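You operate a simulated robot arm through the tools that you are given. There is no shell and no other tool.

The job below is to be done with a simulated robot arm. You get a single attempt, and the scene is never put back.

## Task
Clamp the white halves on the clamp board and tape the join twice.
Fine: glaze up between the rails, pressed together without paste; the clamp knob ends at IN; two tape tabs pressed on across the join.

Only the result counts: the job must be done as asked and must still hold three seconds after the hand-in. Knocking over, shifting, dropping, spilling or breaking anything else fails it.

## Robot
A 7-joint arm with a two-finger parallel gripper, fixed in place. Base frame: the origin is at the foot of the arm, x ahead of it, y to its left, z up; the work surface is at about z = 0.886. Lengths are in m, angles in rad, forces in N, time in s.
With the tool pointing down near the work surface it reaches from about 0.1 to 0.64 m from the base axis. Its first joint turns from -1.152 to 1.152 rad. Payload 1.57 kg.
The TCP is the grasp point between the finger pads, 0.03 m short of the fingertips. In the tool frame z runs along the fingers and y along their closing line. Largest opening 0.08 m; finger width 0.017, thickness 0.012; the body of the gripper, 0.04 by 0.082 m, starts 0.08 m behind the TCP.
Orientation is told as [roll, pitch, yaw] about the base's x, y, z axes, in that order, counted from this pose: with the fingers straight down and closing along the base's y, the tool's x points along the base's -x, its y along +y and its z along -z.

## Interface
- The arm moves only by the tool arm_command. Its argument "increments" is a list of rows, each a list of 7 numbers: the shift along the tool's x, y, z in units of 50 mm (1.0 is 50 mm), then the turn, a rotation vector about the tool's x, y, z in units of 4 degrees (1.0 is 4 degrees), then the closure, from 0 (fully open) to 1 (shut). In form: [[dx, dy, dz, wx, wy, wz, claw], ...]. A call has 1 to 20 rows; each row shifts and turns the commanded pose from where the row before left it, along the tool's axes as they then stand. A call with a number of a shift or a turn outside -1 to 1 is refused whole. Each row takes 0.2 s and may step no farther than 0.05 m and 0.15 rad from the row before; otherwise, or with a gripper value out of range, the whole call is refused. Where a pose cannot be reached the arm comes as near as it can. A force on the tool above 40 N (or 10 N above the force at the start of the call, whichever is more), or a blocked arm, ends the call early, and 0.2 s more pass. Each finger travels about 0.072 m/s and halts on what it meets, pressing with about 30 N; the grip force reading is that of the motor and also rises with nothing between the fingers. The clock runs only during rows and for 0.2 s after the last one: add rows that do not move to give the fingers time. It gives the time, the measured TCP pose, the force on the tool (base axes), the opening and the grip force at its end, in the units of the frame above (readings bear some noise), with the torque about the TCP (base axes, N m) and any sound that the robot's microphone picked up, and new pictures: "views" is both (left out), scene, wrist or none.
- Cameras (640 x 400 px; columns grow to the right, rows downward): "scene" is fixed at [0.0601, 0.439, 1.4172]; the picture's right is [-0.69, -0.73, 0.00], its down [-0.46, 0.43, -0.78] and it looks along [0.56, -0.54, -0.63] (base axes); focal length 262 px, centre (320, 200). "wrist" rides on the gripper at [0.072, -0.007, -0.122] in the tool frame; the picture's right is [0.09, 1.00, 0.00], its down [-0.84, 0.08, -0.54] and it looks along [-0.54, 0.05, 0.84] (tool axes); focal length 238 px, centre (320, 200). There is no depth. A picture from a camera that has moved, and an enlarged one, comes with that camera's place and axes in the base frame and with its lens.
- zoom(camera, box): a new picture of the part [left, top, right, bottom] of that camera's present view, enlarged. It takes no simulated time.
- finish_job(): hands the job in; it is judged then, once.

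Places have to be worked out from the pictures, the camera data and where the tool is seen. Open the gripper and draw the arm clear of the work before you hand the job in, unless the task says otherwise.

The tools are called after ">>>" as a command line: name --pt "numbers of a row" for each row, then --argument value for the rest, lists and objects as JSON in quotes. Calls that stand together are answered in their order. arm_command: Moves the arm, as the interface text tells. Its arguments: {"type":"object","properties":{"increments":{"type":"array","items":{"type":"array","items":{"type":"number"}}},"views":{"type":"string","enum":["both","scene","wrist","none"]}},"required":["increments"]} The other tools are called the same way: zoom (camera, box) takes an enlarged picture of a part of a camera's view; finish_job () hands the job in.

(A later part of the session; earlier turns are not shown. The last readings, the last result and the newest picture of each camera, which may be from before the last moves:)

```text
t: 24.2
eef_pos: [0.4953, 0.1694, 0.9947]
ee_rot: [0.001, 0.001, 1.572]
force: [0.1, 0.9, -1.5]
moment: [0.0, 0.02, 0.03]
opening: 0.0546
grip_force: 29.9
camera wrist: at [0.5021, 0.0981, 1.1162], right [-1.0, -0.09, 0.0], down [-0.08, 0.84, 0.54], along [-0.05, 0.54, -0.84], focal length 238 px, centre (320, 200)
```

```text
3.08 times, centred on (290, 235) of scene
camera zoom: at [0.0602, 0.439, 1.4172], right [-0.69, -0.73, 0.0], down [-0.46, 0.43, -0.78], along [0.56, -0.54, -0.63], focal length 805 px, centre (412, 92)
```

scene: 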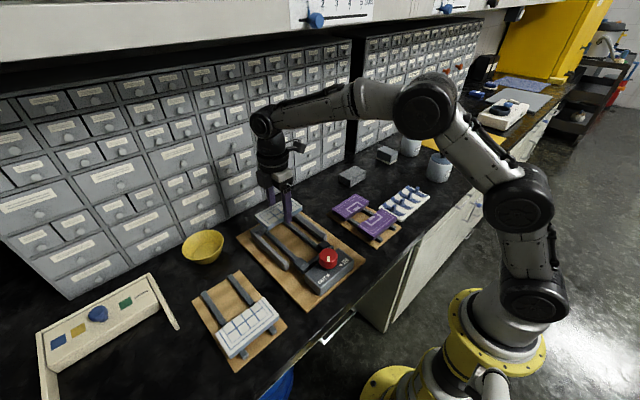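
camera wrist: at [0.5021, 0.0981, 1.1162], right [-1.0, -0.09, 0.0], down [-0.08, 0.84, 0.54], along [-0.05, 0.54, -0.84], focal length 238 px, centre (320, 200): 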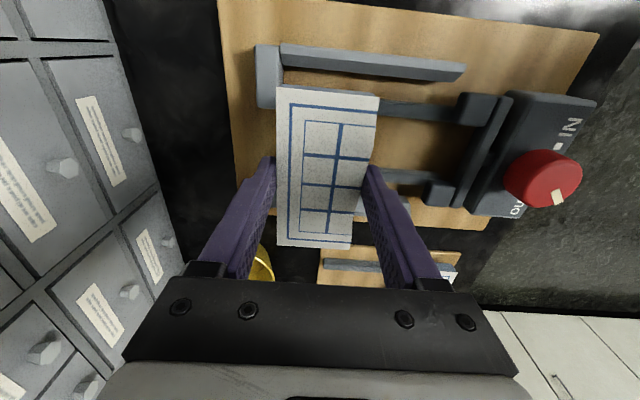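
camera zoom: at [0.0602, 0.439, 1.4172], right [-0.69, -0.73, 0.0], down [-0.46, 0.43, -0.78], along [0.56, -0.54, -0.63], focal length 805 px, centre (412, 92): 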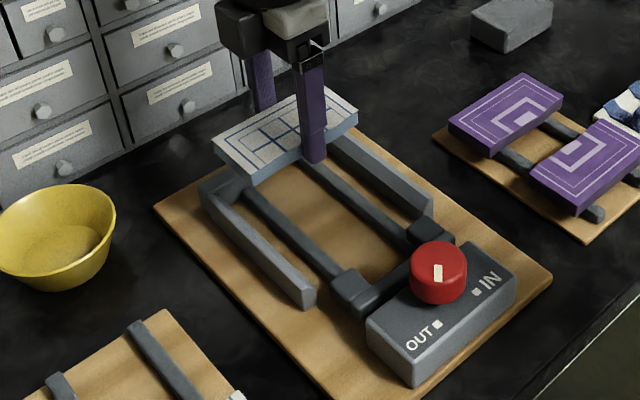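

The half is above the rails, centred near y≈0.169, with its far edge about 6 mm short of the stops. I'll lower it part way and check the alignment with the rails.

>>> arm_command --pt "0 0 0.15 0 0 0 1" --pt "0 0 0.2 0 0 0 1" --pt "0 0 0.2 0 0 0 1" --pt "0 0 0.2 0 0 0 1" --pt "0 0 0.2 0 0 0 1" --pt "0 0 0.1 0 0 0 1" --pt "0 0 0 0 0 0 1"

>>> zoom --camera "wrist" --box '[180, 20, 460, 260]'

>>> zoom --camera "scene" --box '[235, 185, 335, 275]'

```text
t: 25.8
eef_pos: [0.4948, 0.17, 0.9409]
ee_rot: [0.0, 0.001, 1.57]
force: [-0.2, 0.0, -2.5]
moment: [0.05, 0.02, 0.05]
opening: 0.0545
grip_force: 30.1
camera wrist: at [0.5017, 0.0979, 1.0635], right [-1.0, -0.09, 0.0], down [-0.08, 0.84, 0.54], along [-0.05, 0.54, -0.84], focal length 238 px, centre (320, 200)
```

scene: 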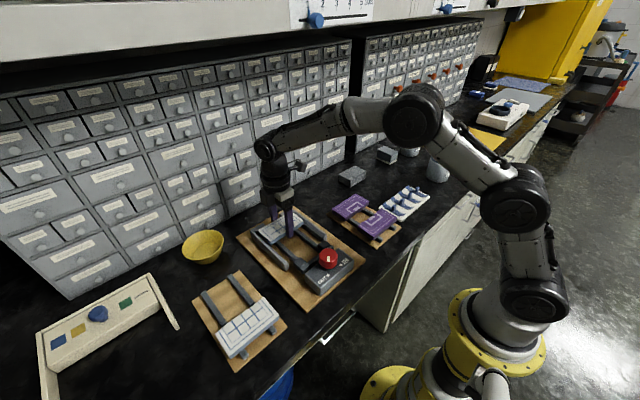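
wrist: 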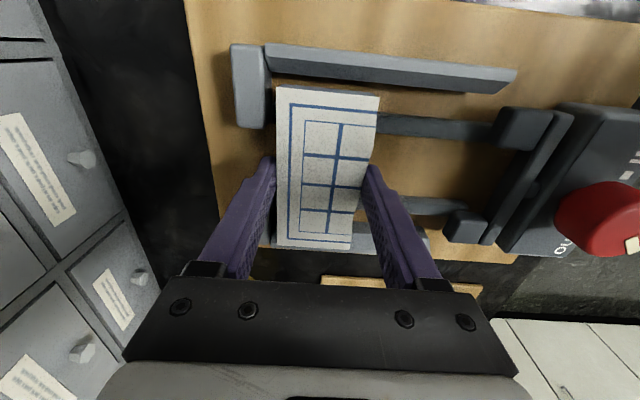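

```text
1.67 times, centred on (320, 140) of wrist
camera zoom: at [0.5017, 0.0979, 1.0635], right [-1.0, -0.09, 0.0], down [-0.08, 0.84, 0.54], along [-0.05, 0.54, -0.84], focal length 397 px, centre (320, 300)
```

zoom: 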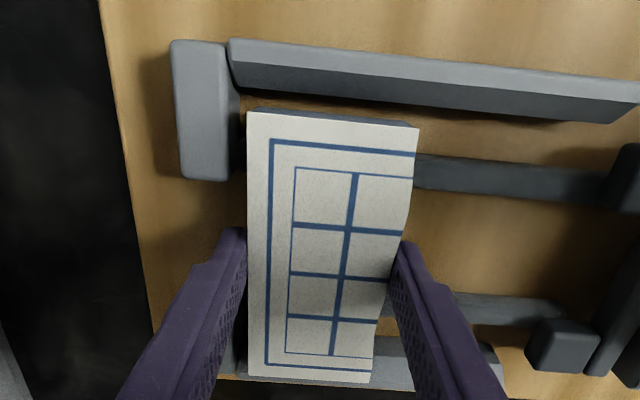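

```text
4.44 times, centred on (285, 230) of scene
camera zoom: at [0.0602, 0.439, 1.4172], right [-0.69, -0.73, 0.0], down [-0.46, 0.43, -0.78], along [0.56, -0.54, -0.63], focal length 1162 px, centre (476, 67)
```

zoom: 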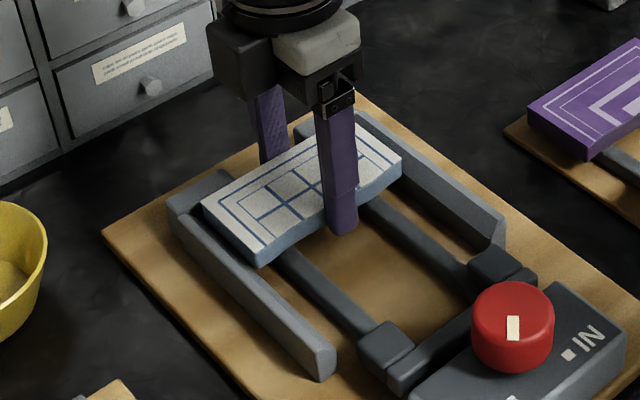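

The half fits between the rails with about 1–2 mm of clearance each side. I'll continue down in small steps, watching for contact force.

>>> arm_command --pt "0 0 0.06 0 0 0 1" --pt "0 0 0.06 0 0 0 1" --pt "0 0 0.06 0 0 0 1" --pt "0 0 0 0 0 0 1"

>>> zoom --camera "scene" --box '[235, 185, 335, 275]'

>>> zoom --camera "wrist" --box '[200, 60, 440, 260]'

```text
t: 26.8
eef_pos: [0.4946, 0.1697, 0.9326]
ee_rot: [0.002, 0.002, 1.569]
force: [-0.7, -6.1, -0.8]
moment: [-0.05, -0.02, 0.05]
opening: 0.0547
grip_force: 30.1
camera wrist: at [0.5018, 0.0974, 1.0548], right [-1.0, -0.09, 0.0], down [-0.08, 0.84, 0.54], along [-0.05, 0.54, -0.84], focal length 238 px, centre (320, 200)
```

scene: 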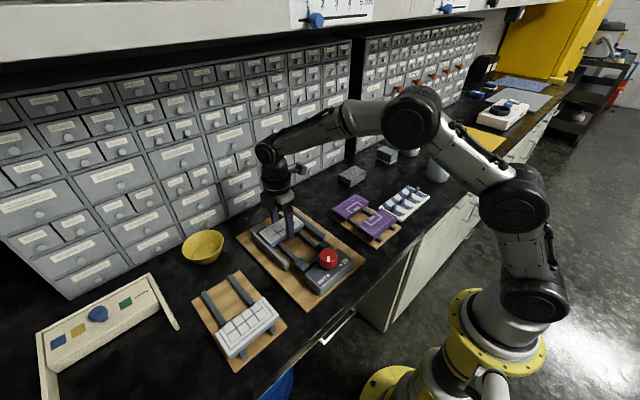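
wrist: 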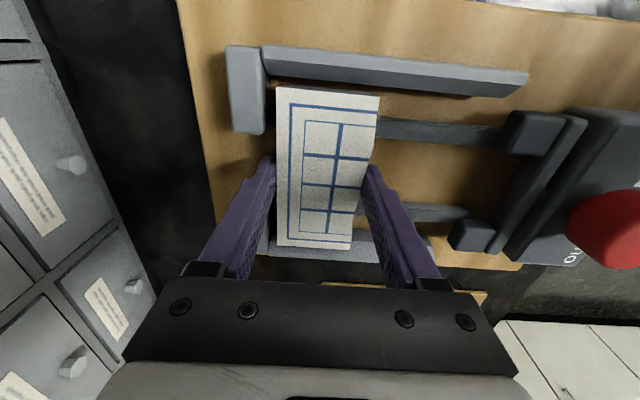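

```text
4.44 times, centred on (285, 230) of scene
camera zoom: at [0.0601, 0.4388, 1.4173], right [-0.69, -0.73, 0.0], down [-0.46, 0.43, -0.78], along [0.56, -0.54, -0.63], focal length 1162 px, centre (476, 67)
```

zoom: 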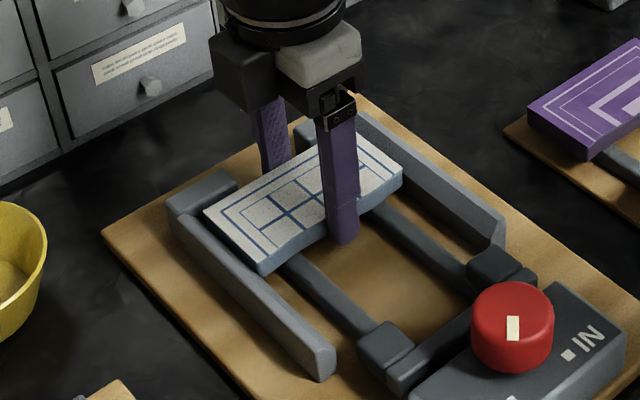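

```text
2.00 times, centred on (320, 160) of wrist
camera zoom: at [0.5018, 0.0974, 1.0548], right [-1.0, -0.09, 0.0], down [-0.08, 0.84, 0.54], along [-0.05, 0.54, -0.84], focal length 477 px, centre (320, 280)
```

zoom: 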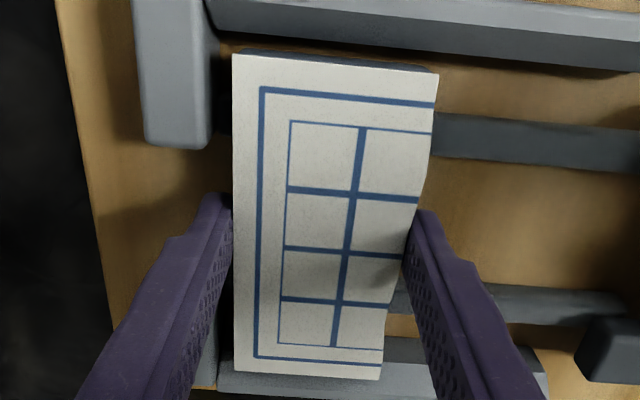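

A lateral force of -6 N in y shows the tile touching the +y rail slope. I'll shift 2 mm toward -y and continue down gently.

>>> arm_command --pt "0.04 0 0 0 0 0 1" --pt "0 0 0.04 0 0 0 1" --pt "0 0 0 0 0 0 1" --views "none"

```text
t: 27.6
eef_pos: [0.496, 0.1698, 0.9319]
ee_rot: [-0.002, -0.003, 1.572]
force: [-2.6, 2.1, 6.4]
moment: [-0.19, 0.31, -0.15]
opening: 0.0547
grip_force: 29.6
```

>>> arm_command --pt "0 0 0 0 0 0 1"

>>> zoom --camera "scene" --box '[245, 195, 325, 265]'

>>> zoom --camera "wrist" --box '[200, 60, 440, 260]'

```text
t: 28.0
eef_pos: [0.4954, 0.1685, 0.931]
ee_rot: [0.0, -0.003, 1.57]
force: [-2.5, 4.4, 9.0]
moment: [-0.27, 0.39, -0.17]
opening: 0.0544
grip_force: 30.2
camera wrist: at [0.5015, 0.0965, 1.0538], right [-1.0, -0.09, 0.0], down [-0.08, 0.84, 0.54], along [-0.05, 0.54, -0.84], focal length 238 px, centre (320, 200)
```

scene: 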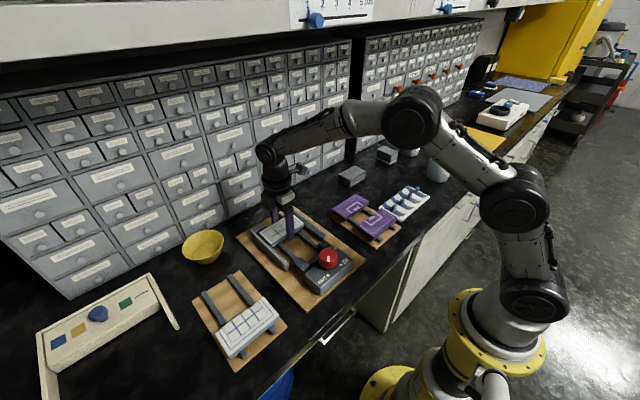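
wrist: 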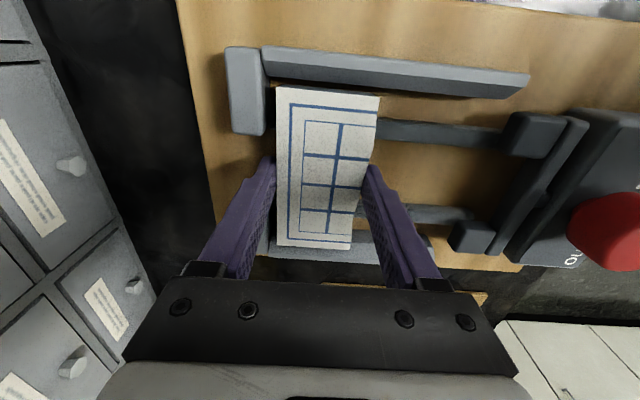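

```text
5.71 times, centred on (285, 230) of scene
camera zoom: at [0.0599, 0.439, 1.4172], right [-0.69, -0.73, 0.0], down [-0.46, 0.43, -0.78], along [0.56, -0.54, -0.63], focal length 1494 px, centre (520, 29)
```

zoom: 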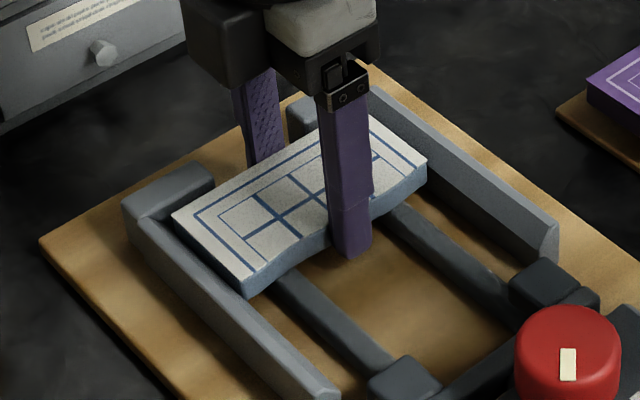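

```text
2.00 times, centred on (320, 160) of wrist
camera zoom: at [0.5015, 0.0965, 1.0538], right [-1.0, -0.09, 0.0], down [-0.08, 0.84, 0.54], along [-0.05, 0.54, -0.84], focal length 477 px, centre (320, 280)
```

zoom: 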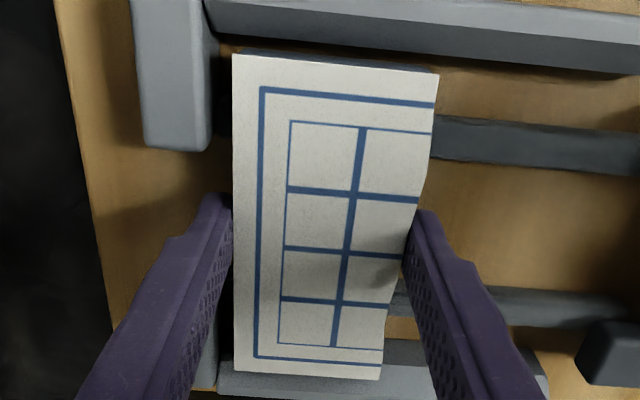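

Now the -y corner is touching, so the tile is slightly past centre. I'll shift back about 0.8 mm toward +y and ease down further.

>>> arm_command --pt "-0.018 0 -0.02 0 0 0 1" --pt "0 0 0 0 0 0 1" --views "none"

>>> arm_command --pt "0 0 0.02 0 0 0 1" --pt "0 0 0.03 0 0 0 1" --pt "0 0 0 0 0 0 1" --views "none"

```text
t: 28.6
eef_pos: [0.4963, 0.1681, 0.9311]
ee_rot: [-0.002, 0.0, 1.571]
force: [0.1, -1.5, 5.6]
moment: [0.22, -0.12, 0.01]
opening: 0.0548
grip_force: 30.4
```

```text
t: 29.4
eef_pos: [0.4945, 0.1687, 0.9309]
ee_rot: [-0.003, 0.002, 1.571]
force: [-5.2, -6.2, 21.5]
moment: [-0.15, 0.16, 0.01]
opening: 0.0548
grip_force: 29.7
```

Upward force has reached 21 N with the height stalled at 0.931 and balanced moments, so the tile may be seated. I'll look closely before releasing.

>>> arm_command --pt "0 0 -0.02 0 0 0 1"

>>> zoom --camera "scene" --box '[245, 205, 305, 255]'

>>> zoom --camera "wrist" --box '[250, 70, 400, 170]'

>>> zoom --camera "wrist" --box '[250, 160, 400, 260]'

```text
t: 29.8
eef_pos: [0.4939, 0.1694, 0.9309]
ee_rot: [-0.002, 0.001, 1.571]
force: [-2.5, -6.3, 20.1]
moment: [-0.08, 0.0, 0.04]
opening: 0.0545
grip_force: 30.1
camera wrist: at [0.5016, 0.097, 1.0527], right [-1.0, -0.09, 0.0], down [-0.08, 0.84, 0.54], along [-0.05, 0.54, -0.84], focal length 238 px, centre (320, 200)
```

scene: 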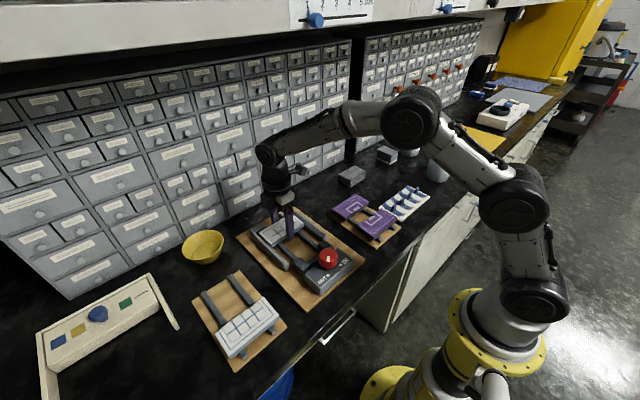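
wrist: 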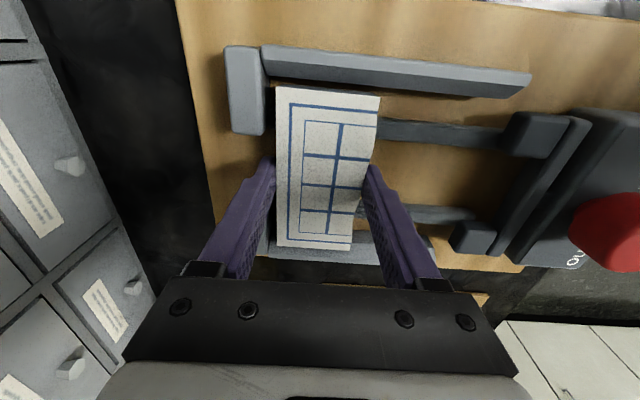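

```text
8.00 times, centred on (275, 230) of scene
camera zoom: at [0.0597, 0.4387, 1.4173], right [-0.69, -0.73, 0.0], down [-0.46, 0.43, -0.78], along [0.57, -0.54, -0.63], focal length 2092 px, centre (680, -40)
```

zoom: 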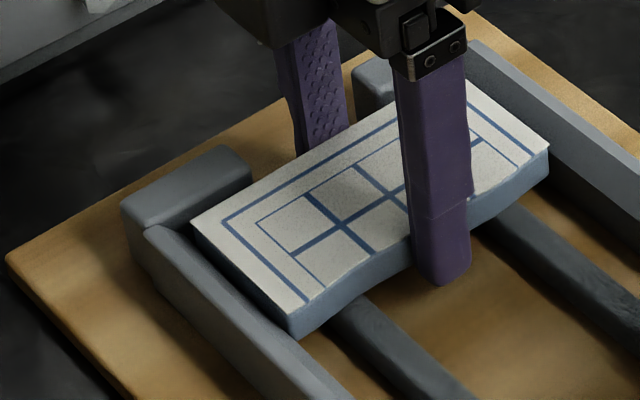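

```text
4.00 times, centred on (325, 120) of wrist
camera zoom: at [0.5016, 0.097, 1.0527], right [-1.0, -0.09, 0.0], down [-0.08, 0.84, 0.54], along [-0.05, 0.54, -0.84], focal length 953 px, centre (300, 520)
```

zoom: 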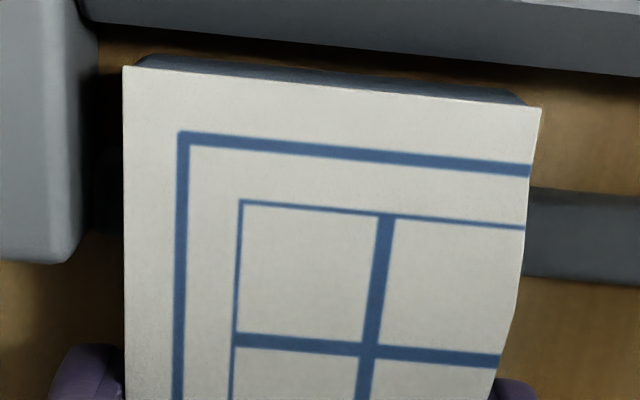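

```text
4.00 times, centred on (325, 210) of wrist
camera zoom: at [0.5016, 0.097, 1.0527], right [-1.0, -0.09, 0.0], down [-0.08, 0.84, 0.54], along [-0.05, 0.54, -0.84], focal length 953 px, centre (300, 160)
```

zoom: 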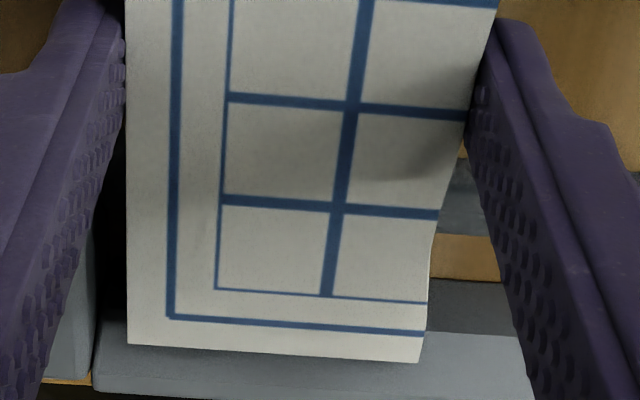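

Force readings suggest the tile rests on the -y rail and the +y slope at once. I'll nudge about 0.5 mm toward -y and see if it settles.

>>> arm_command --pt "0.012 0 0 0 0 0 1" --pt "0 0 0 0 0 0 1" --views "none"

```text
t: 30.4
eef_pos: [0.496, 0.1693, 0.9293]
ee_rot: [-0.001, -0.001, 1.57]
force: [0.1, -0.7, 17.6]
moment: [-0.39, 0.04, -0.01]
opening: 0.0545
grip_force: 29.9
```

Lateral force is now near zero, so it's centred. I'll ease off the downward push and slide it toward the far stops in small steps.

>>> arm_command --pt "0 0 -0.025 0 0 0 1" --pt "0 -0.03 0 0 0 0 1" --pt "0 -0.03 0 0 0 0 1" --pt "0 0 0 0 0 0 1" --views "none"

```text
t: 31.4
eef_pos: [0.4972, 0.1684, 0.9296]
ee_rot: [0.003, 0.0, 1.571]
force: [-3.7, 2.4, 8.8]
moment: [0.4, 0.39, 0.08]
opening: 0.0545
grip_force: 29.5
```

>>> arm_command --pt "0 -0.03 0 0 0 0 1" --pt "0 0 0 0 0 0 1"

>>> zoom --camera "scene" --box '[245, 205, 305, 255]'

>>> zoom --camera "wrist" --box '[220, 60, 420, 260]'

```text
t: 32.0
eef_pos: [0.4994, 0.1693, 0.9303]
ee_rot: [0.001, 0.001, 1.571]
force: [-2.7, -0.8, 3.5]
moment: [0.18, 0.22, 0.1]
opening: 0.0545
grip_force: 29.9
camera wrist: at [0.5062, 0.0961, 1.0526], right [-1.0, -0.09, 0.0], down [-0.08, 0.84, 0.54], along [-0.05, 0.54, -0.84], focal length 238 px, centre (320, 200)
```

scene: 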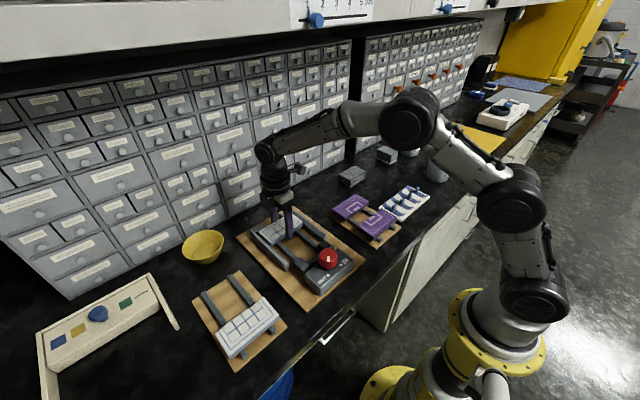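
wrist: 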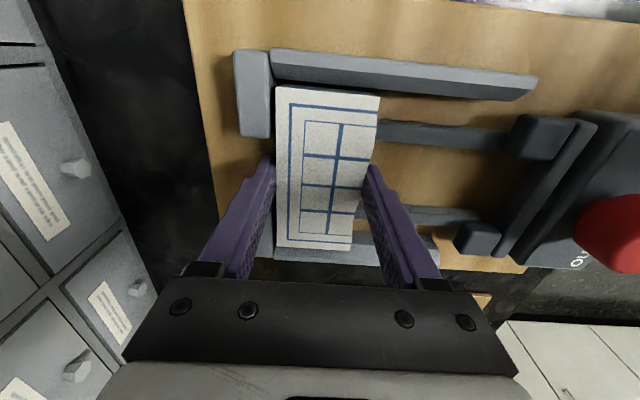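

```text
8.00 times, centred on (275, 230) of scene
camera zoom: at [0.06, 0.4389, 1.4172], right [-0.69, -0.73, 0.0], down [-0.46, 0.43, -0.78], along [0.56, -0.54, -0.63], focal length 2092 px, centre (680, -40)
```

zoom: 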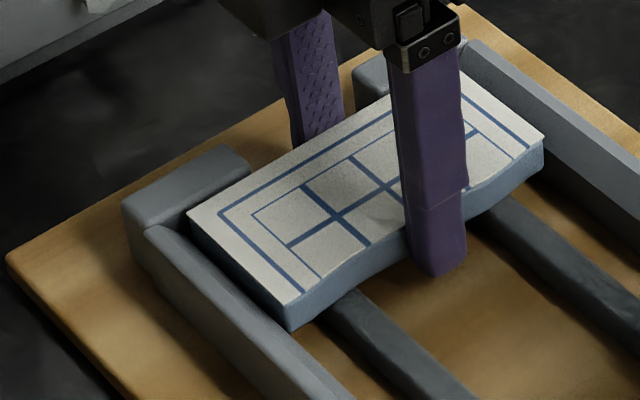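

```text
2.00 times, centred on (320, 160) of wrist
camera zoom: at [0.5062, 0.0961, 1.0526], right [-1.0, -0.09, 0.0], down [-0.08, 0.84, 0.54], along [-0.05, 0.54, -0.84], focal length 477 px, centre (320, 280)
```

zoom: 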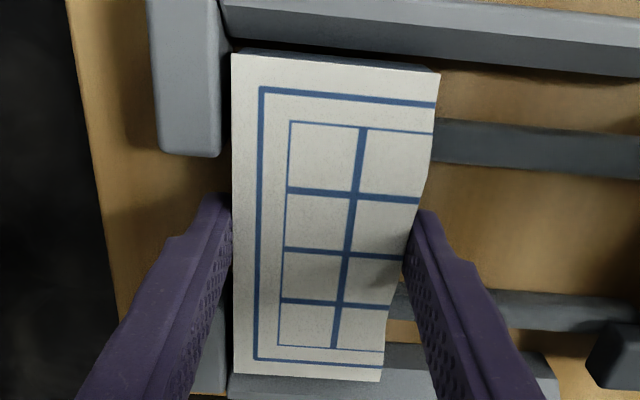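

The tile now slides between the rails with its far edge at about 0.527. I'll keep going in small steps until the stop resists.

>>> arm_command --pt "0 -0.03 0 0 0 0 1" --pt "0 0 0 0 0 0 1" --views "none"

>>> arm_command --pt "0 -0.03 0 0 0 0 1" --pt "0 0 0 0 0 0 1" --views "none"

```text
t: 32.6
eef_pos: [0.5012, 0.1687, 0.9302]
ee_rot: [0.001, -0.001, 1.571]
force: [-1.3, 0.1, 1.3]
moment: [0.07, 0.1, 0.04]
opening: 0.0547
grip_force: 29.9
```

```text
t: 33.2
eef_pos: [0.5024, 0.1681, 0.9297]
ee_rot: [0.0, 0.0, 1.57]
force: [0.5, -0.5, -2.0]
moment: [0.04, 0.0, -0.01]
opening: 0.0544
grip_force: 30.0
```

The contact has vanished and the tile hangs free again, so I'll lower it in 1 mm steps.

>>> arm_command --pt "0 0 0.02 0 0 0 1" --pt "0 0 0.02 0 0 0 1" --pt "0 0 0 0 0 0 1" --views "none"

```text
t: 34.0
eef_pos: [0.5026, 0.1673, 0.9302]
ee_rot: [-0.002, -0.001, 1.57]
force: [-4.6, -1.1, 10.4]
moment: [-0.32, 0.42, -0.13]
opening: 0.0548
grip_force: 29.9
```

The contact point works out to the join edge resting on the -y rail, so this is the seating height. I'll ease off slightly and keep sliding to the stops.

>>> arm_command --pt "0 0 -0.03 0 0 0 1" --pt "0 -0.03 0 0 0 0 1" --pt "0 0 0 0 0 0 1" --views "none"

>>> arm_command --pt "0 -0.03 0 0 0 0 1" --pt "0 0 0 0 0 0 1"

>>> zoom --camera "wrist" --box '[220, 60, 420, 260]'

```text
t: 34.8
eef_pos: [0.5023, 0.1688, 0.9291]
ee_rot: [0.004, 0.0, 1.571]
force: [-15.2, -0.7, 9.4]
moment: [0.3, 0.08, -0.02]
opening: 0.0547
grip_force: 29.6
```

```text
t: 35.4
eef_pos: [0.503, 0.169, 0.9301]
ee_rot: [0.01, 0.002, 1.569]
force: [-25.6, 1.6, 10.4]
moment: [0.51, 0.28, 0.06]
opening: 0.0544
grip_force: 29.9
camera wrist: at [0.5107, 0.0965, 1.0522], right [-1.0, -0.09, 0.01], down [-0.07, 0.84, 0.54], along [-0.06, 0.54, -0.84], focal length 238 px, centre (320, 200)
```

scene: 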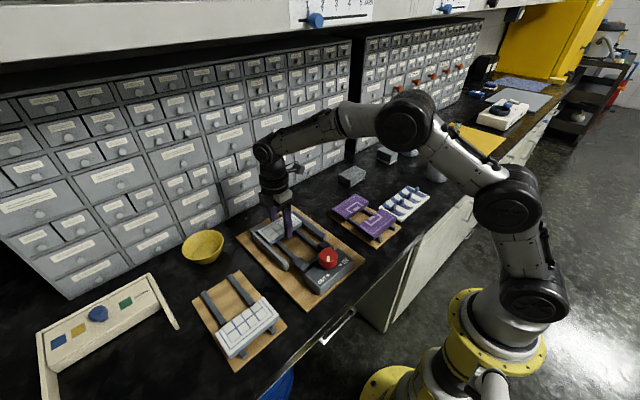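
wrist: 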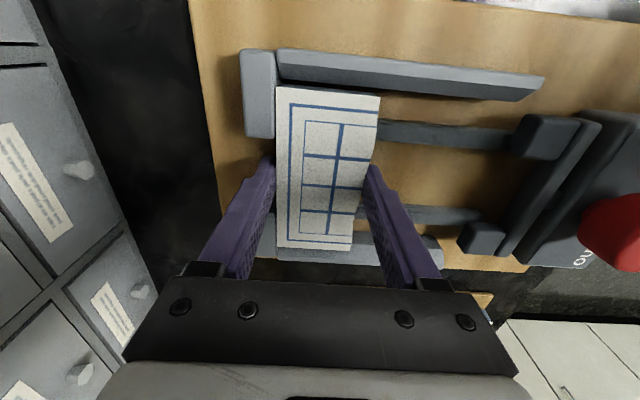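

```text
2.00 times, centred on (320, 160) of wrist
camera zoom: at [0.5107, 0.0965, 1.0522], right [-1.0, -0.09, 0.01], down [-0.07, 0.84, 0.54], along [-0.06, 0.54, -0.84], focal length 477 px, centre (320, 280)
```

zoom: 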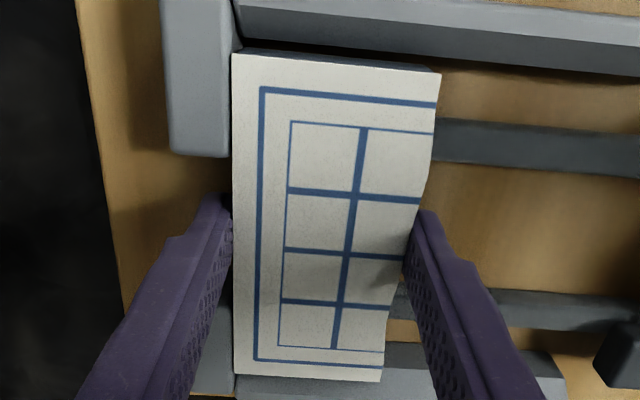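

The tile is firm against the far stops (Fx ≈ -25 N). I'll back off the push, ease down, then open a little and check that the tile is settled.

>>> arm_command --pt "0 0.045 0 0 0 0 1" --pt "0 0 0 0 0 0 1" --views "none"

>>> arm_command --pt "0 0 0 0 0 0 0.25" --pt "0 0 0 0 0 0 0.15" --pt "0 0 0 0 0 0 0.15" --pt "0 0 0 0 0 0 0.15"

>>> zoom --camera "wrist" --box '[220, 60, 420, 260]'

>>> zoom --camera "scene" --box '[245, 205, 305, 255]'

```text
t: 36.0
eef_pos: [0.5019, 0.1679, 0.9303]
ee_rot: [0.002, 0.001, 1.569]
force: [-14.2, 6.6, 2.5]
moment: [-0.01, 0.57, -0.05]
opening: 0.0546
grip_force: 30.1
```

```text
t: 37.0
eef_pos: [0.5042, 0.1686, 0.9298]
ee_rot: [-0.001, 0.002, 1.571]
force: [0.2, -0.1, -1.0]
moment: [0.0, 0.0, -0.01]
opening: 0.0681
grip_force: 0.1
camera wrist: at [0.5103, 0.0959, 1.0526], right [-1.0, -0.09, 0.0], down [-0.08, 0.84, 0.54], along [-0.05, 0.54, -0.84], focal length 238 px, centre (320, 200)
```

scene: 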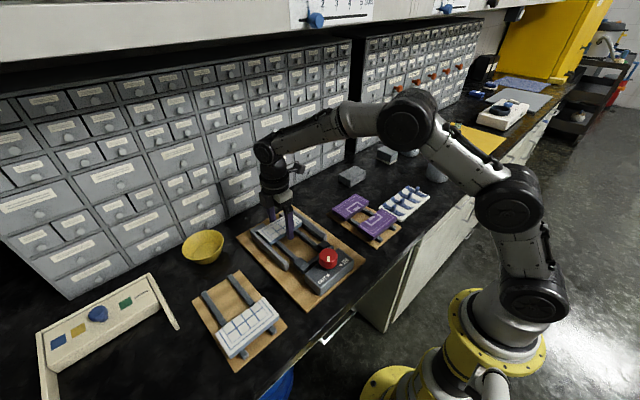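
wrist: 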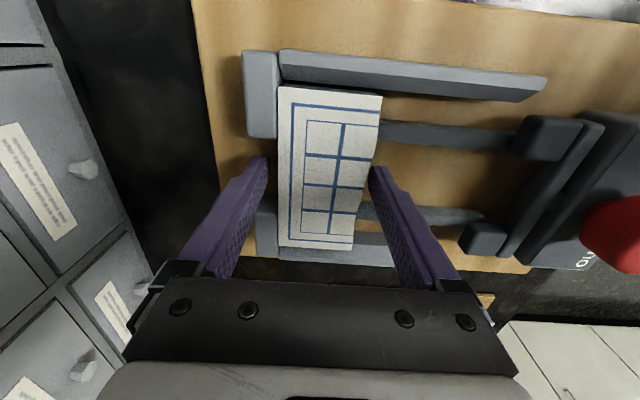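

```text
2.00 times, centred on (320, 160) of wrist
camera zoom: at [0.5103, 0.0959, 1.0526], right [-1.0, -0.09, 0.0], down [-0.08, 0.84, 0.54], along [-0.05, 0.54, -0.84], focal length 477 px, centre (320, 280)
```

zoom: 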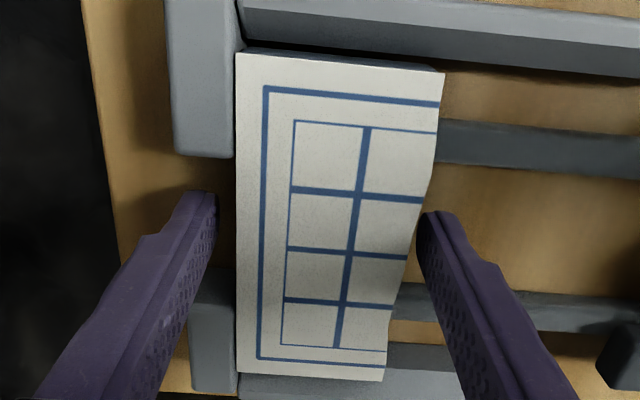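

```text
8.00 times, centred on (275, 230) of scene
camera zoom: at [0.0601, 0.439, 1.4172], right [-0.69, -0.73, 0.0], down [-0.46, 0.43, -0.78], along [0.56, -0.54, -0.63], focal length 2092 px, centre (680, -40)
```

zoom: 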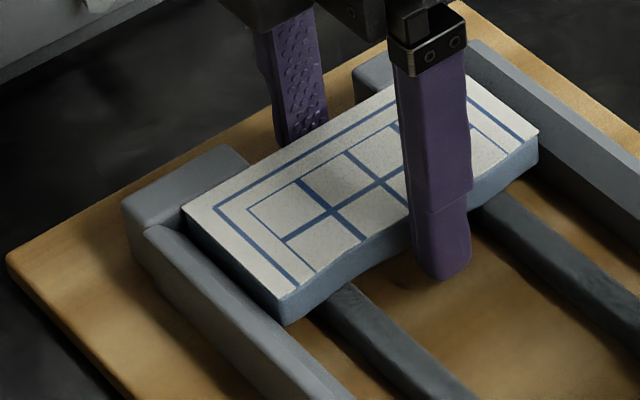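

The far half is seated flat on the rails against the stops, at a rest TCP height of about 0.930. I'll lift straight up and move above the near half.

>>> arm_command --pt "0 0 -0.2 0 0 0 0.15" --pt "0 0 -0.4 0 0 0 0.15" --pt "0 0 -0.6 0 0 0 0.1" --pt "-0.5 0.42 0 0 0 0 0" --pt "-0.51 0.42 0 0 0 0 0" --pt "-0.51 0.42 0 0 0 0 0" --pt "-0.51 0.42 0 0 0 0 0" --pt "-0.51 0.42 0 0 0 0 0" --pt "-0.51 0.42 0 0 0 0 0" --pt "-0.51 0.42 0 0 0 0 0" --pt "-0.51 0.42 0 0 0 0 0" --pt "0 0 0.4 0 0 0 0" --pt "0 0 0 0 0 0 0"

>>> zoom --camera "wrist" --box '[200, 60, 440, 260]'

>>> zoom --camera "scene" --box '[190, 200, 350, 370]'

```text
t: 39.8
eef_pos: [0.3357, 0.372, 0.9712]
ee_rot: [0.001, 0.001, 1.57]
force: [0.1, 0.6, 0.6]
moment: [-0.05, -0.03, -0.01]
opening: 0.0802
grip_force: 0.0
camera wrist: at [0.3425, 0.2999, 1.0926], right [-1.0, -0.09, 0.0], down [-0.08, 0.84, 0.54], along [-0.05, 0.54, -0.84], focal length 238 px, centre (320, 200)
```

scene: 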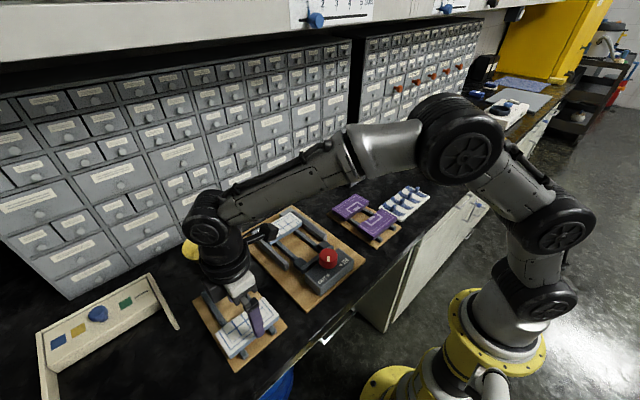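
wrist: 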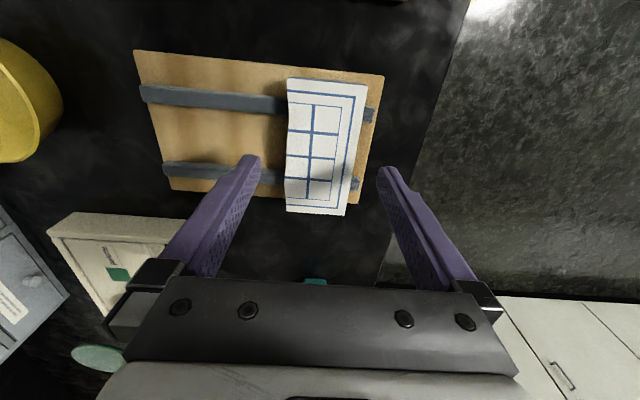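

```text
2.00 times, centred on (320, 160) of wrist
camera zoom: at [0.3425, 0.2999, 1.0926], right [-1.0, -0.09, 0.0], down [-0.08, 0.84, 0.54], along [-0.05, 0.54, -0.84], focal length 477 px, centre (320, 280)
```

zoom: 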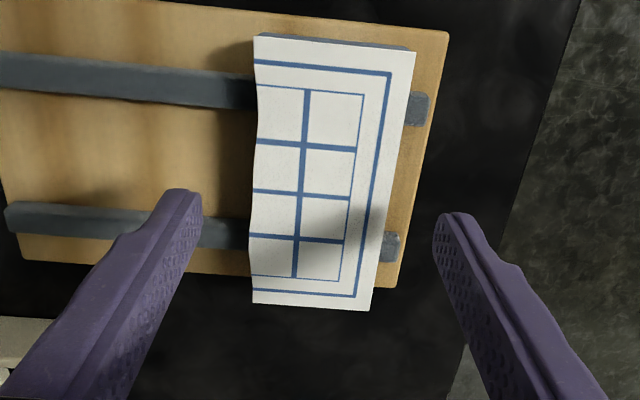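

```text
2.35 times, centred on (270, 285) of scene
camera zoom: at [0.0601, 0.439, 1.4172], right [-0.69, -0.73, 0.0], down [-0.46, 0.43, -0.78], along [0.56, -0.54, -0.63], focal length 615 px, centre (438, 0)
```

zoom: 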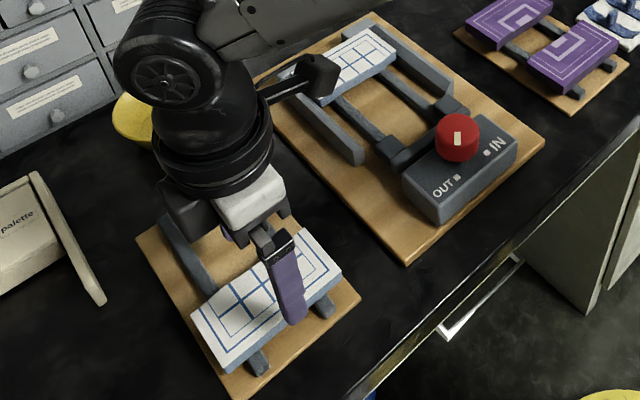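

The fingers are centred on the near half, with their tips over the stand board. I'll descend to z≈0.925, grip, and lift slightly to test.

>>> arm_command --pt "0 0 0.3 0 0 0 0" --pt "0 0 0.3 0 0 0 0" --pt "0 0 0.2 0 0 0 0" --pt "0 0 0.12 0 0 0 0" --pt "0 0 0 0 0 0 0" --pt "0 0 0 0 0 0 0.2" --pt "0 0 0 0 0 0 0.5" --pt "0 0 0 0 0 0 1" --pt "0 0 0 0 0 0 1" --pt "0 0 0 0 0 0 1"

>>> zoom --camera "wrist" --box '[200, 60, 440, 260]'

```text
t: 42.0
eef_pos: [0.3355, 0.3722, 0.9242]
ee_rot: [0.001, 0.0, 1.572]
force: [0.0, 0.2, -0.7]
moment: [-0.02, -0.02, -0.03]
opening: 0.0545
grip_force: 29.8
camera wrist: at [0.342, 0.2996, 1.0467], right [-1.0, -0.09, 0.0], down [-0.08, 0.84, 0.54], along [-0.05, 0.54, -0.84], focal length 238 px, centre (320, 200)
```

scene: 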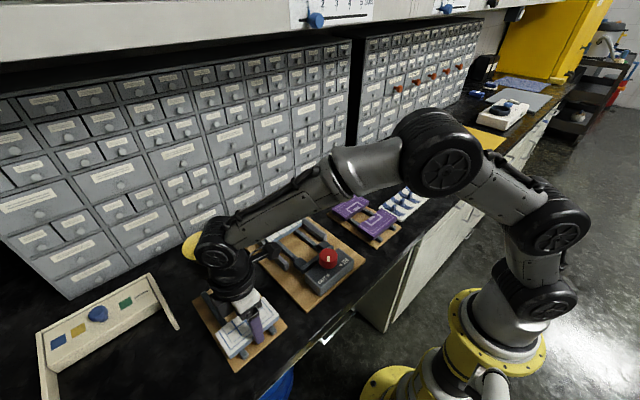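
wrist: 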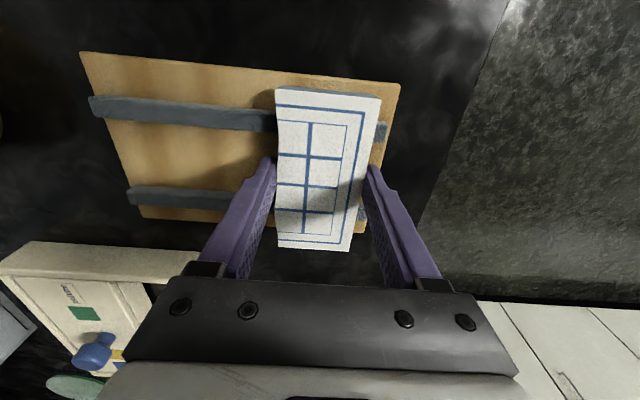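

```text
2.00 times, centred on (320, 160) of wrist
camera zoom: at [0.342, 0.2996, 1.0467], right [-1.0, -0.09, 0.0], down [-0.08, 0.84, 0.54], along [-0.05, 0.54, -0.84], focal length 477 px, centre (320, 280)
```

zoom: 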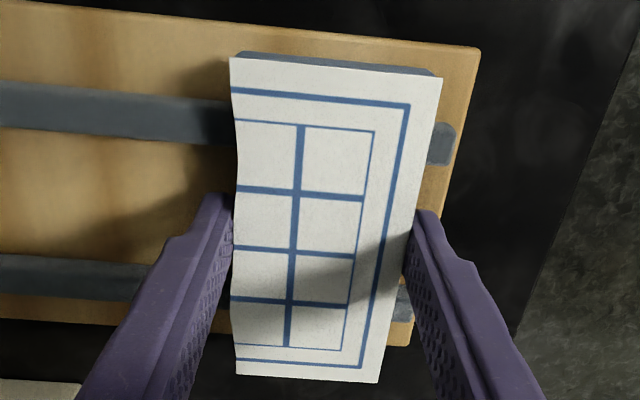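

The near half is gripped, with an opening of 0.0545. I'll lift slowly and carry it to the clamp at x≈0.427, leaving a finger-wide gap to the far half.

>>> arm_command --pt "0 0 -0.04 0 0 0 1" --pt "0 0 -0.08 0 0 0 1" --pt "0 0 -0.12 0 0 0 1" --pt "0 0 -0.2 0 0 0 1" --pt "0 0 -0.2 0 0 0 1" --pt "0 0 -0.2 0 0 0 1" --pt "0 0 -0.2 0 0 0 1" --pt "0 0 -0.2 0 0 0 1" --pt "0 0 -0.1 0 0 0 1" --pt "0 0 0 0 0 0 1" --views "none"

>>> arm_command --pt "0.15 -0.06 0 0 0 0 1" --pt "0.25 -0.11 0 0 0 0 1" --pt "0.36 -0.16 0 0 0 0 1" --pt "0.36 -0.16 0 0 0 0 1" --pt "0.36 -0.16 0 0 0 0 1" --pt "0.36 -0.16 0 0 0 0 1" --pt "0.36 -0.16 0 0 0 0 1" --pt "0.36 -0.16 0 0 0 0 1" --pt "0.36 -0.16 0 0 0 0 1" --pt "0.36 -0.16 0 0 0 0 1" --pt "0.36 -0.16 0 0 0 0 1" --pt "0.28 -0.13 0 0 0 0 1" --pt "0.164 -0.09 0 0 0 0 1" --pt "0 0 0 0 0 0 1"

>>> zoom --camera "wrist" --box '[180, 40, 460, 260]'

>>> zoom --camera "scene" --box '[240, 190, 360, 290]'

```text
t: 44.2
eef_pos: [0.336, 0.3711, 0.9913]
ee_rot: [0.0, 0.002, 1.569]
force: [-0.7, 0.4, -1.8]
moment: [0.0, -0.01, 0.05]
opening: 0.0545
grip_force: 29.8
```

```text
t: 47.2
eef_pos: [0.4273, 0.1675, 0.9903]
ee_rot: [-0.001, 0.001, 1.571]
force: [0.3, 0.8, -2.5]
moment: [-0.05, 0.0, 0.01]
opening: 0.0545
grip_force: 29.8
camera wrist: at [0.4342, 0.0956, 1.1137], right [-1.0, -0.09, 0.0], down [-0.08, 0.84, 0.54], along [-0.05, 0.54, -0.84], focal length 238 px, centre (320, 200)
```

scene: 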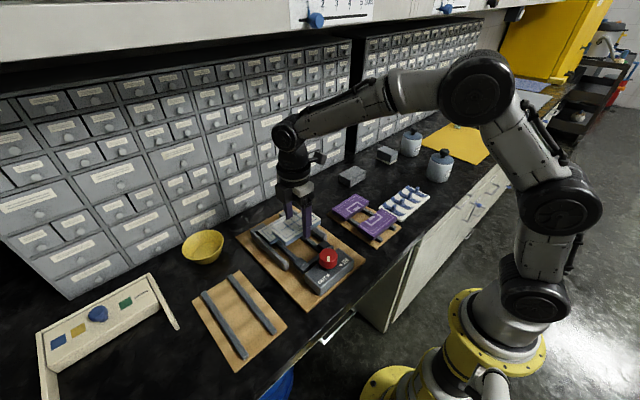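
wrist: 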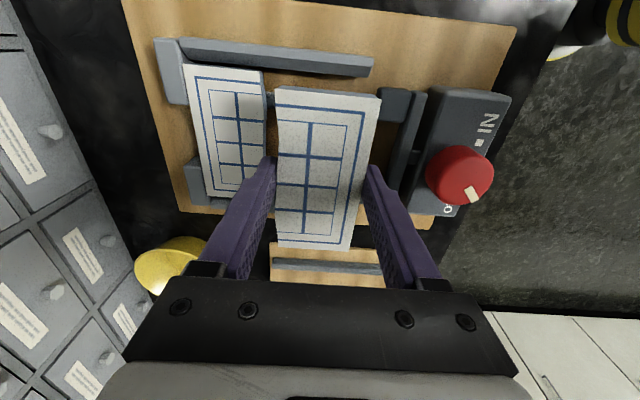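

```text
1.82 times, centred on (320, 150) of wrist
camera zoom: at [0.4342, 0.0956, 1.1137], right [-1.0, -0.09, 0.0], down [-0.08, 0.84, 0.54], along [-0.05, 0.54, -0.84], focal length 433 px, centre (320, 291)
```

zoom: 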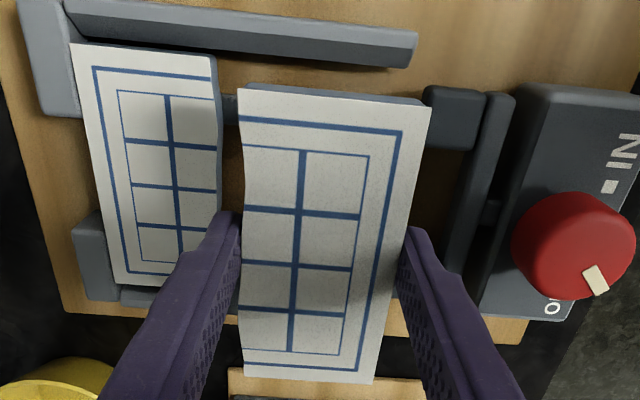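

```text
4.00 times, centred on (300, 240) of scene
camera zoom: at [0.0602, 0.439, 1.4172], right [-0.69, -0.73, 0.0], down [-0.46, 0.43, -0.78], along [0.56, -0.54, -0.63], focal length 1046 px, centre (400, 40)
```

zoom: 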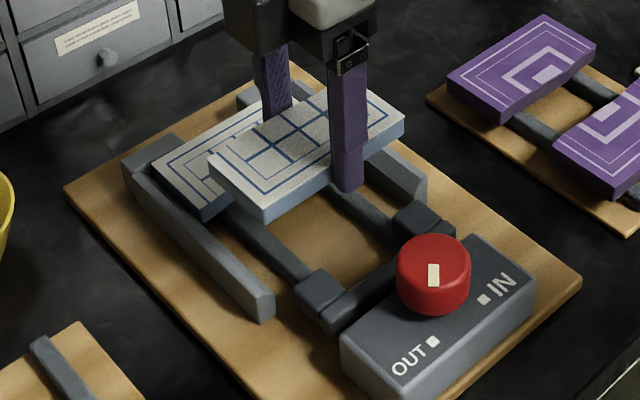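

The gap to the far half is about 7 mm at the finger, and the jaw is clear. I'll lower it to just above the rails.

>>> arm_command --pt "0 0 0.15 0 0 0 1" --pt "0 0 0.2 0 0 0 1" --pt "0 0 0.2 0 0 0 1" --pt "0 0 0.2 0 0 0 1" --pt "0 0 0.15 0 0 0 1" --pt "0 0 0.1 0 0 0 1" --pt "0 0 0.06 0 0 0 1" --pt "0 0 0 0 0 0 1"

>>> zoom --camera "wrist" --box '[180, 40, 460, 260]'

>>> zoom --camera "scene" --box '[250, 200, 330, 265]'

```text
t: 49.0
eef_pos: [0.427, 0.1681, 0.9374]
ee_rot: [0.001, 0.0, 1.571]
force: [-0.2, -0.1, -2.1]
moment: [-0.01, 0.0, 0.0]
opening: 0.0544
grip_force: 29.8
camera wrist: at [0.4335, 0.0957, 1.0608], right [-1.0, -0.09, 0.0], down [-0.08, 0.84, 0.54], along [-0.05, 0.54, -0.84], focal length 238 px, centre (320, 200)
```

scene: 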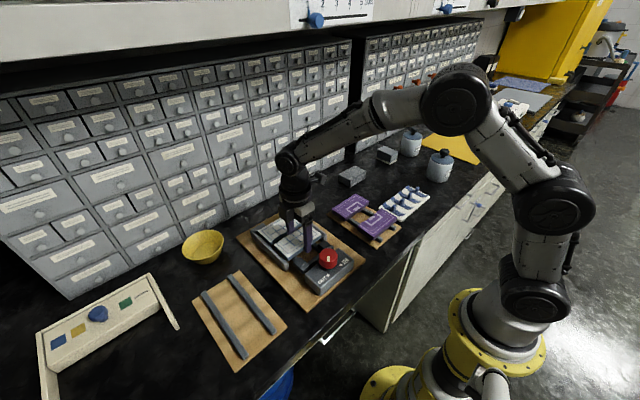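
wrist: 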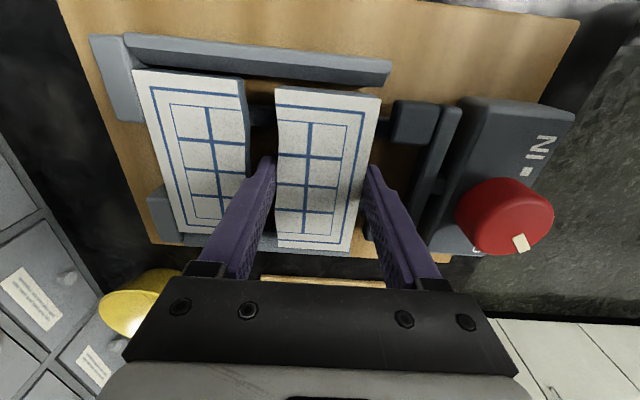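

```text
1.82 times, centred on (320, 150) of wrist
camera zoom: at [0.4335, 0.0957, 1.0608], right [-1.0, -0.09, 0.0], down [-0.08, 0.84, 0.54], along [-0.05, 0.54, -0.84], focal length 433 px, centre (320, 291)
```

zoom: 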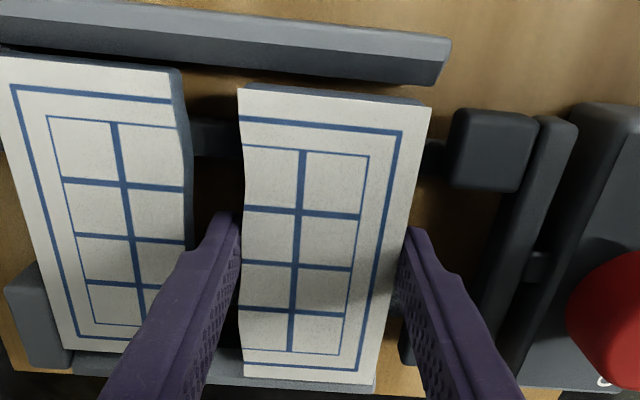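

```text
6.15 times, centred on (290, 232) of scene
camera zoom: at [0.0602, 0.439, 1.4172], right [-0.69, -0.73, 0.0], down [-0.46, 0.43, -0.78], along [0.56, -0.54, -0.63], focal length 1609 px, centre (505, 0)
```

zoom: 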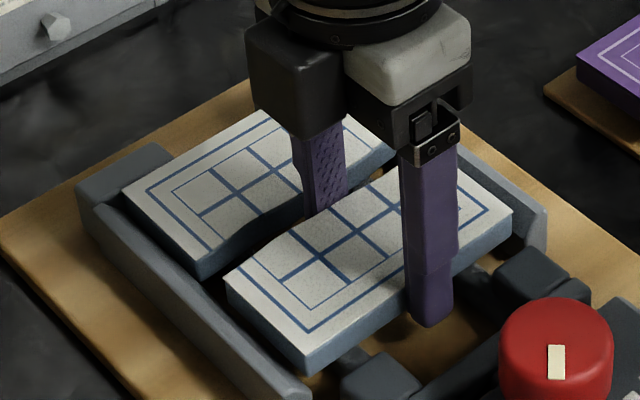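

Good alignment, and the near half is just above the rails. I'll lower it the last millimetres in small steps.

>>> arm_command --pt "0 0 0.06 0 0 0 1" --pt "0 0 0.04 0 0 0 1" --pt "0 0 0 0 0 0 1" --views "none"

>>> arm_command --pt "0 0 0.03 0 0 0 1" --pt "0 0 0 0 0 0 1" --views "none"

```text
t: 49.8
eef_pos: [0.426, 0.1684, 0.9332]
ee_rot: [0.0, 0.0, 1.571]
force: [1.0, -0.5, -2.2]
moment: [-0.02, -0.01, 0.01]
opening: 0.0547
grip_force: 30.0
```

```text
t: 50.4
eef_pos: [0.4263, 0.1686, 0.9306]
ee_rot: [0.0, 0.001, 1.572]
force: [0.6, -0.5, -2.4]
moment: [0.01, 0.02, 0.03]
opening: 0.0543
grip_force: 30.2
```

>>> arm_command --pt "0 0 0.02 0 0 0 1" --pt "0 0 0 0 0 0 1" --views "none"

>>> arm_command --pt "0 0 0.02 0 0 0 1" --pt "0 0 0 0 0 0 1" --views "none"

```text
t: 51.0
eef_pos: [0.4264, 0.1682, 0.931]
ee_rot: [0.001, 0.001, 1.57]
force: [0.1, -0.3, -1.7]
moment: [-0.01, -0.02, -0.01]
opening: 0.0542
grip_force: 30.1
```

```text
t: 51.6
eef_pos: [0.427, 0.1677, 0.93]
ee_rot: [-0.001, 0.002, 1.571]
force: [-1.8, 0.2, 3.3]
moment: [-0.18, 0.21, -0.08]
opening: 0.0543
grip_force: 30.3
```

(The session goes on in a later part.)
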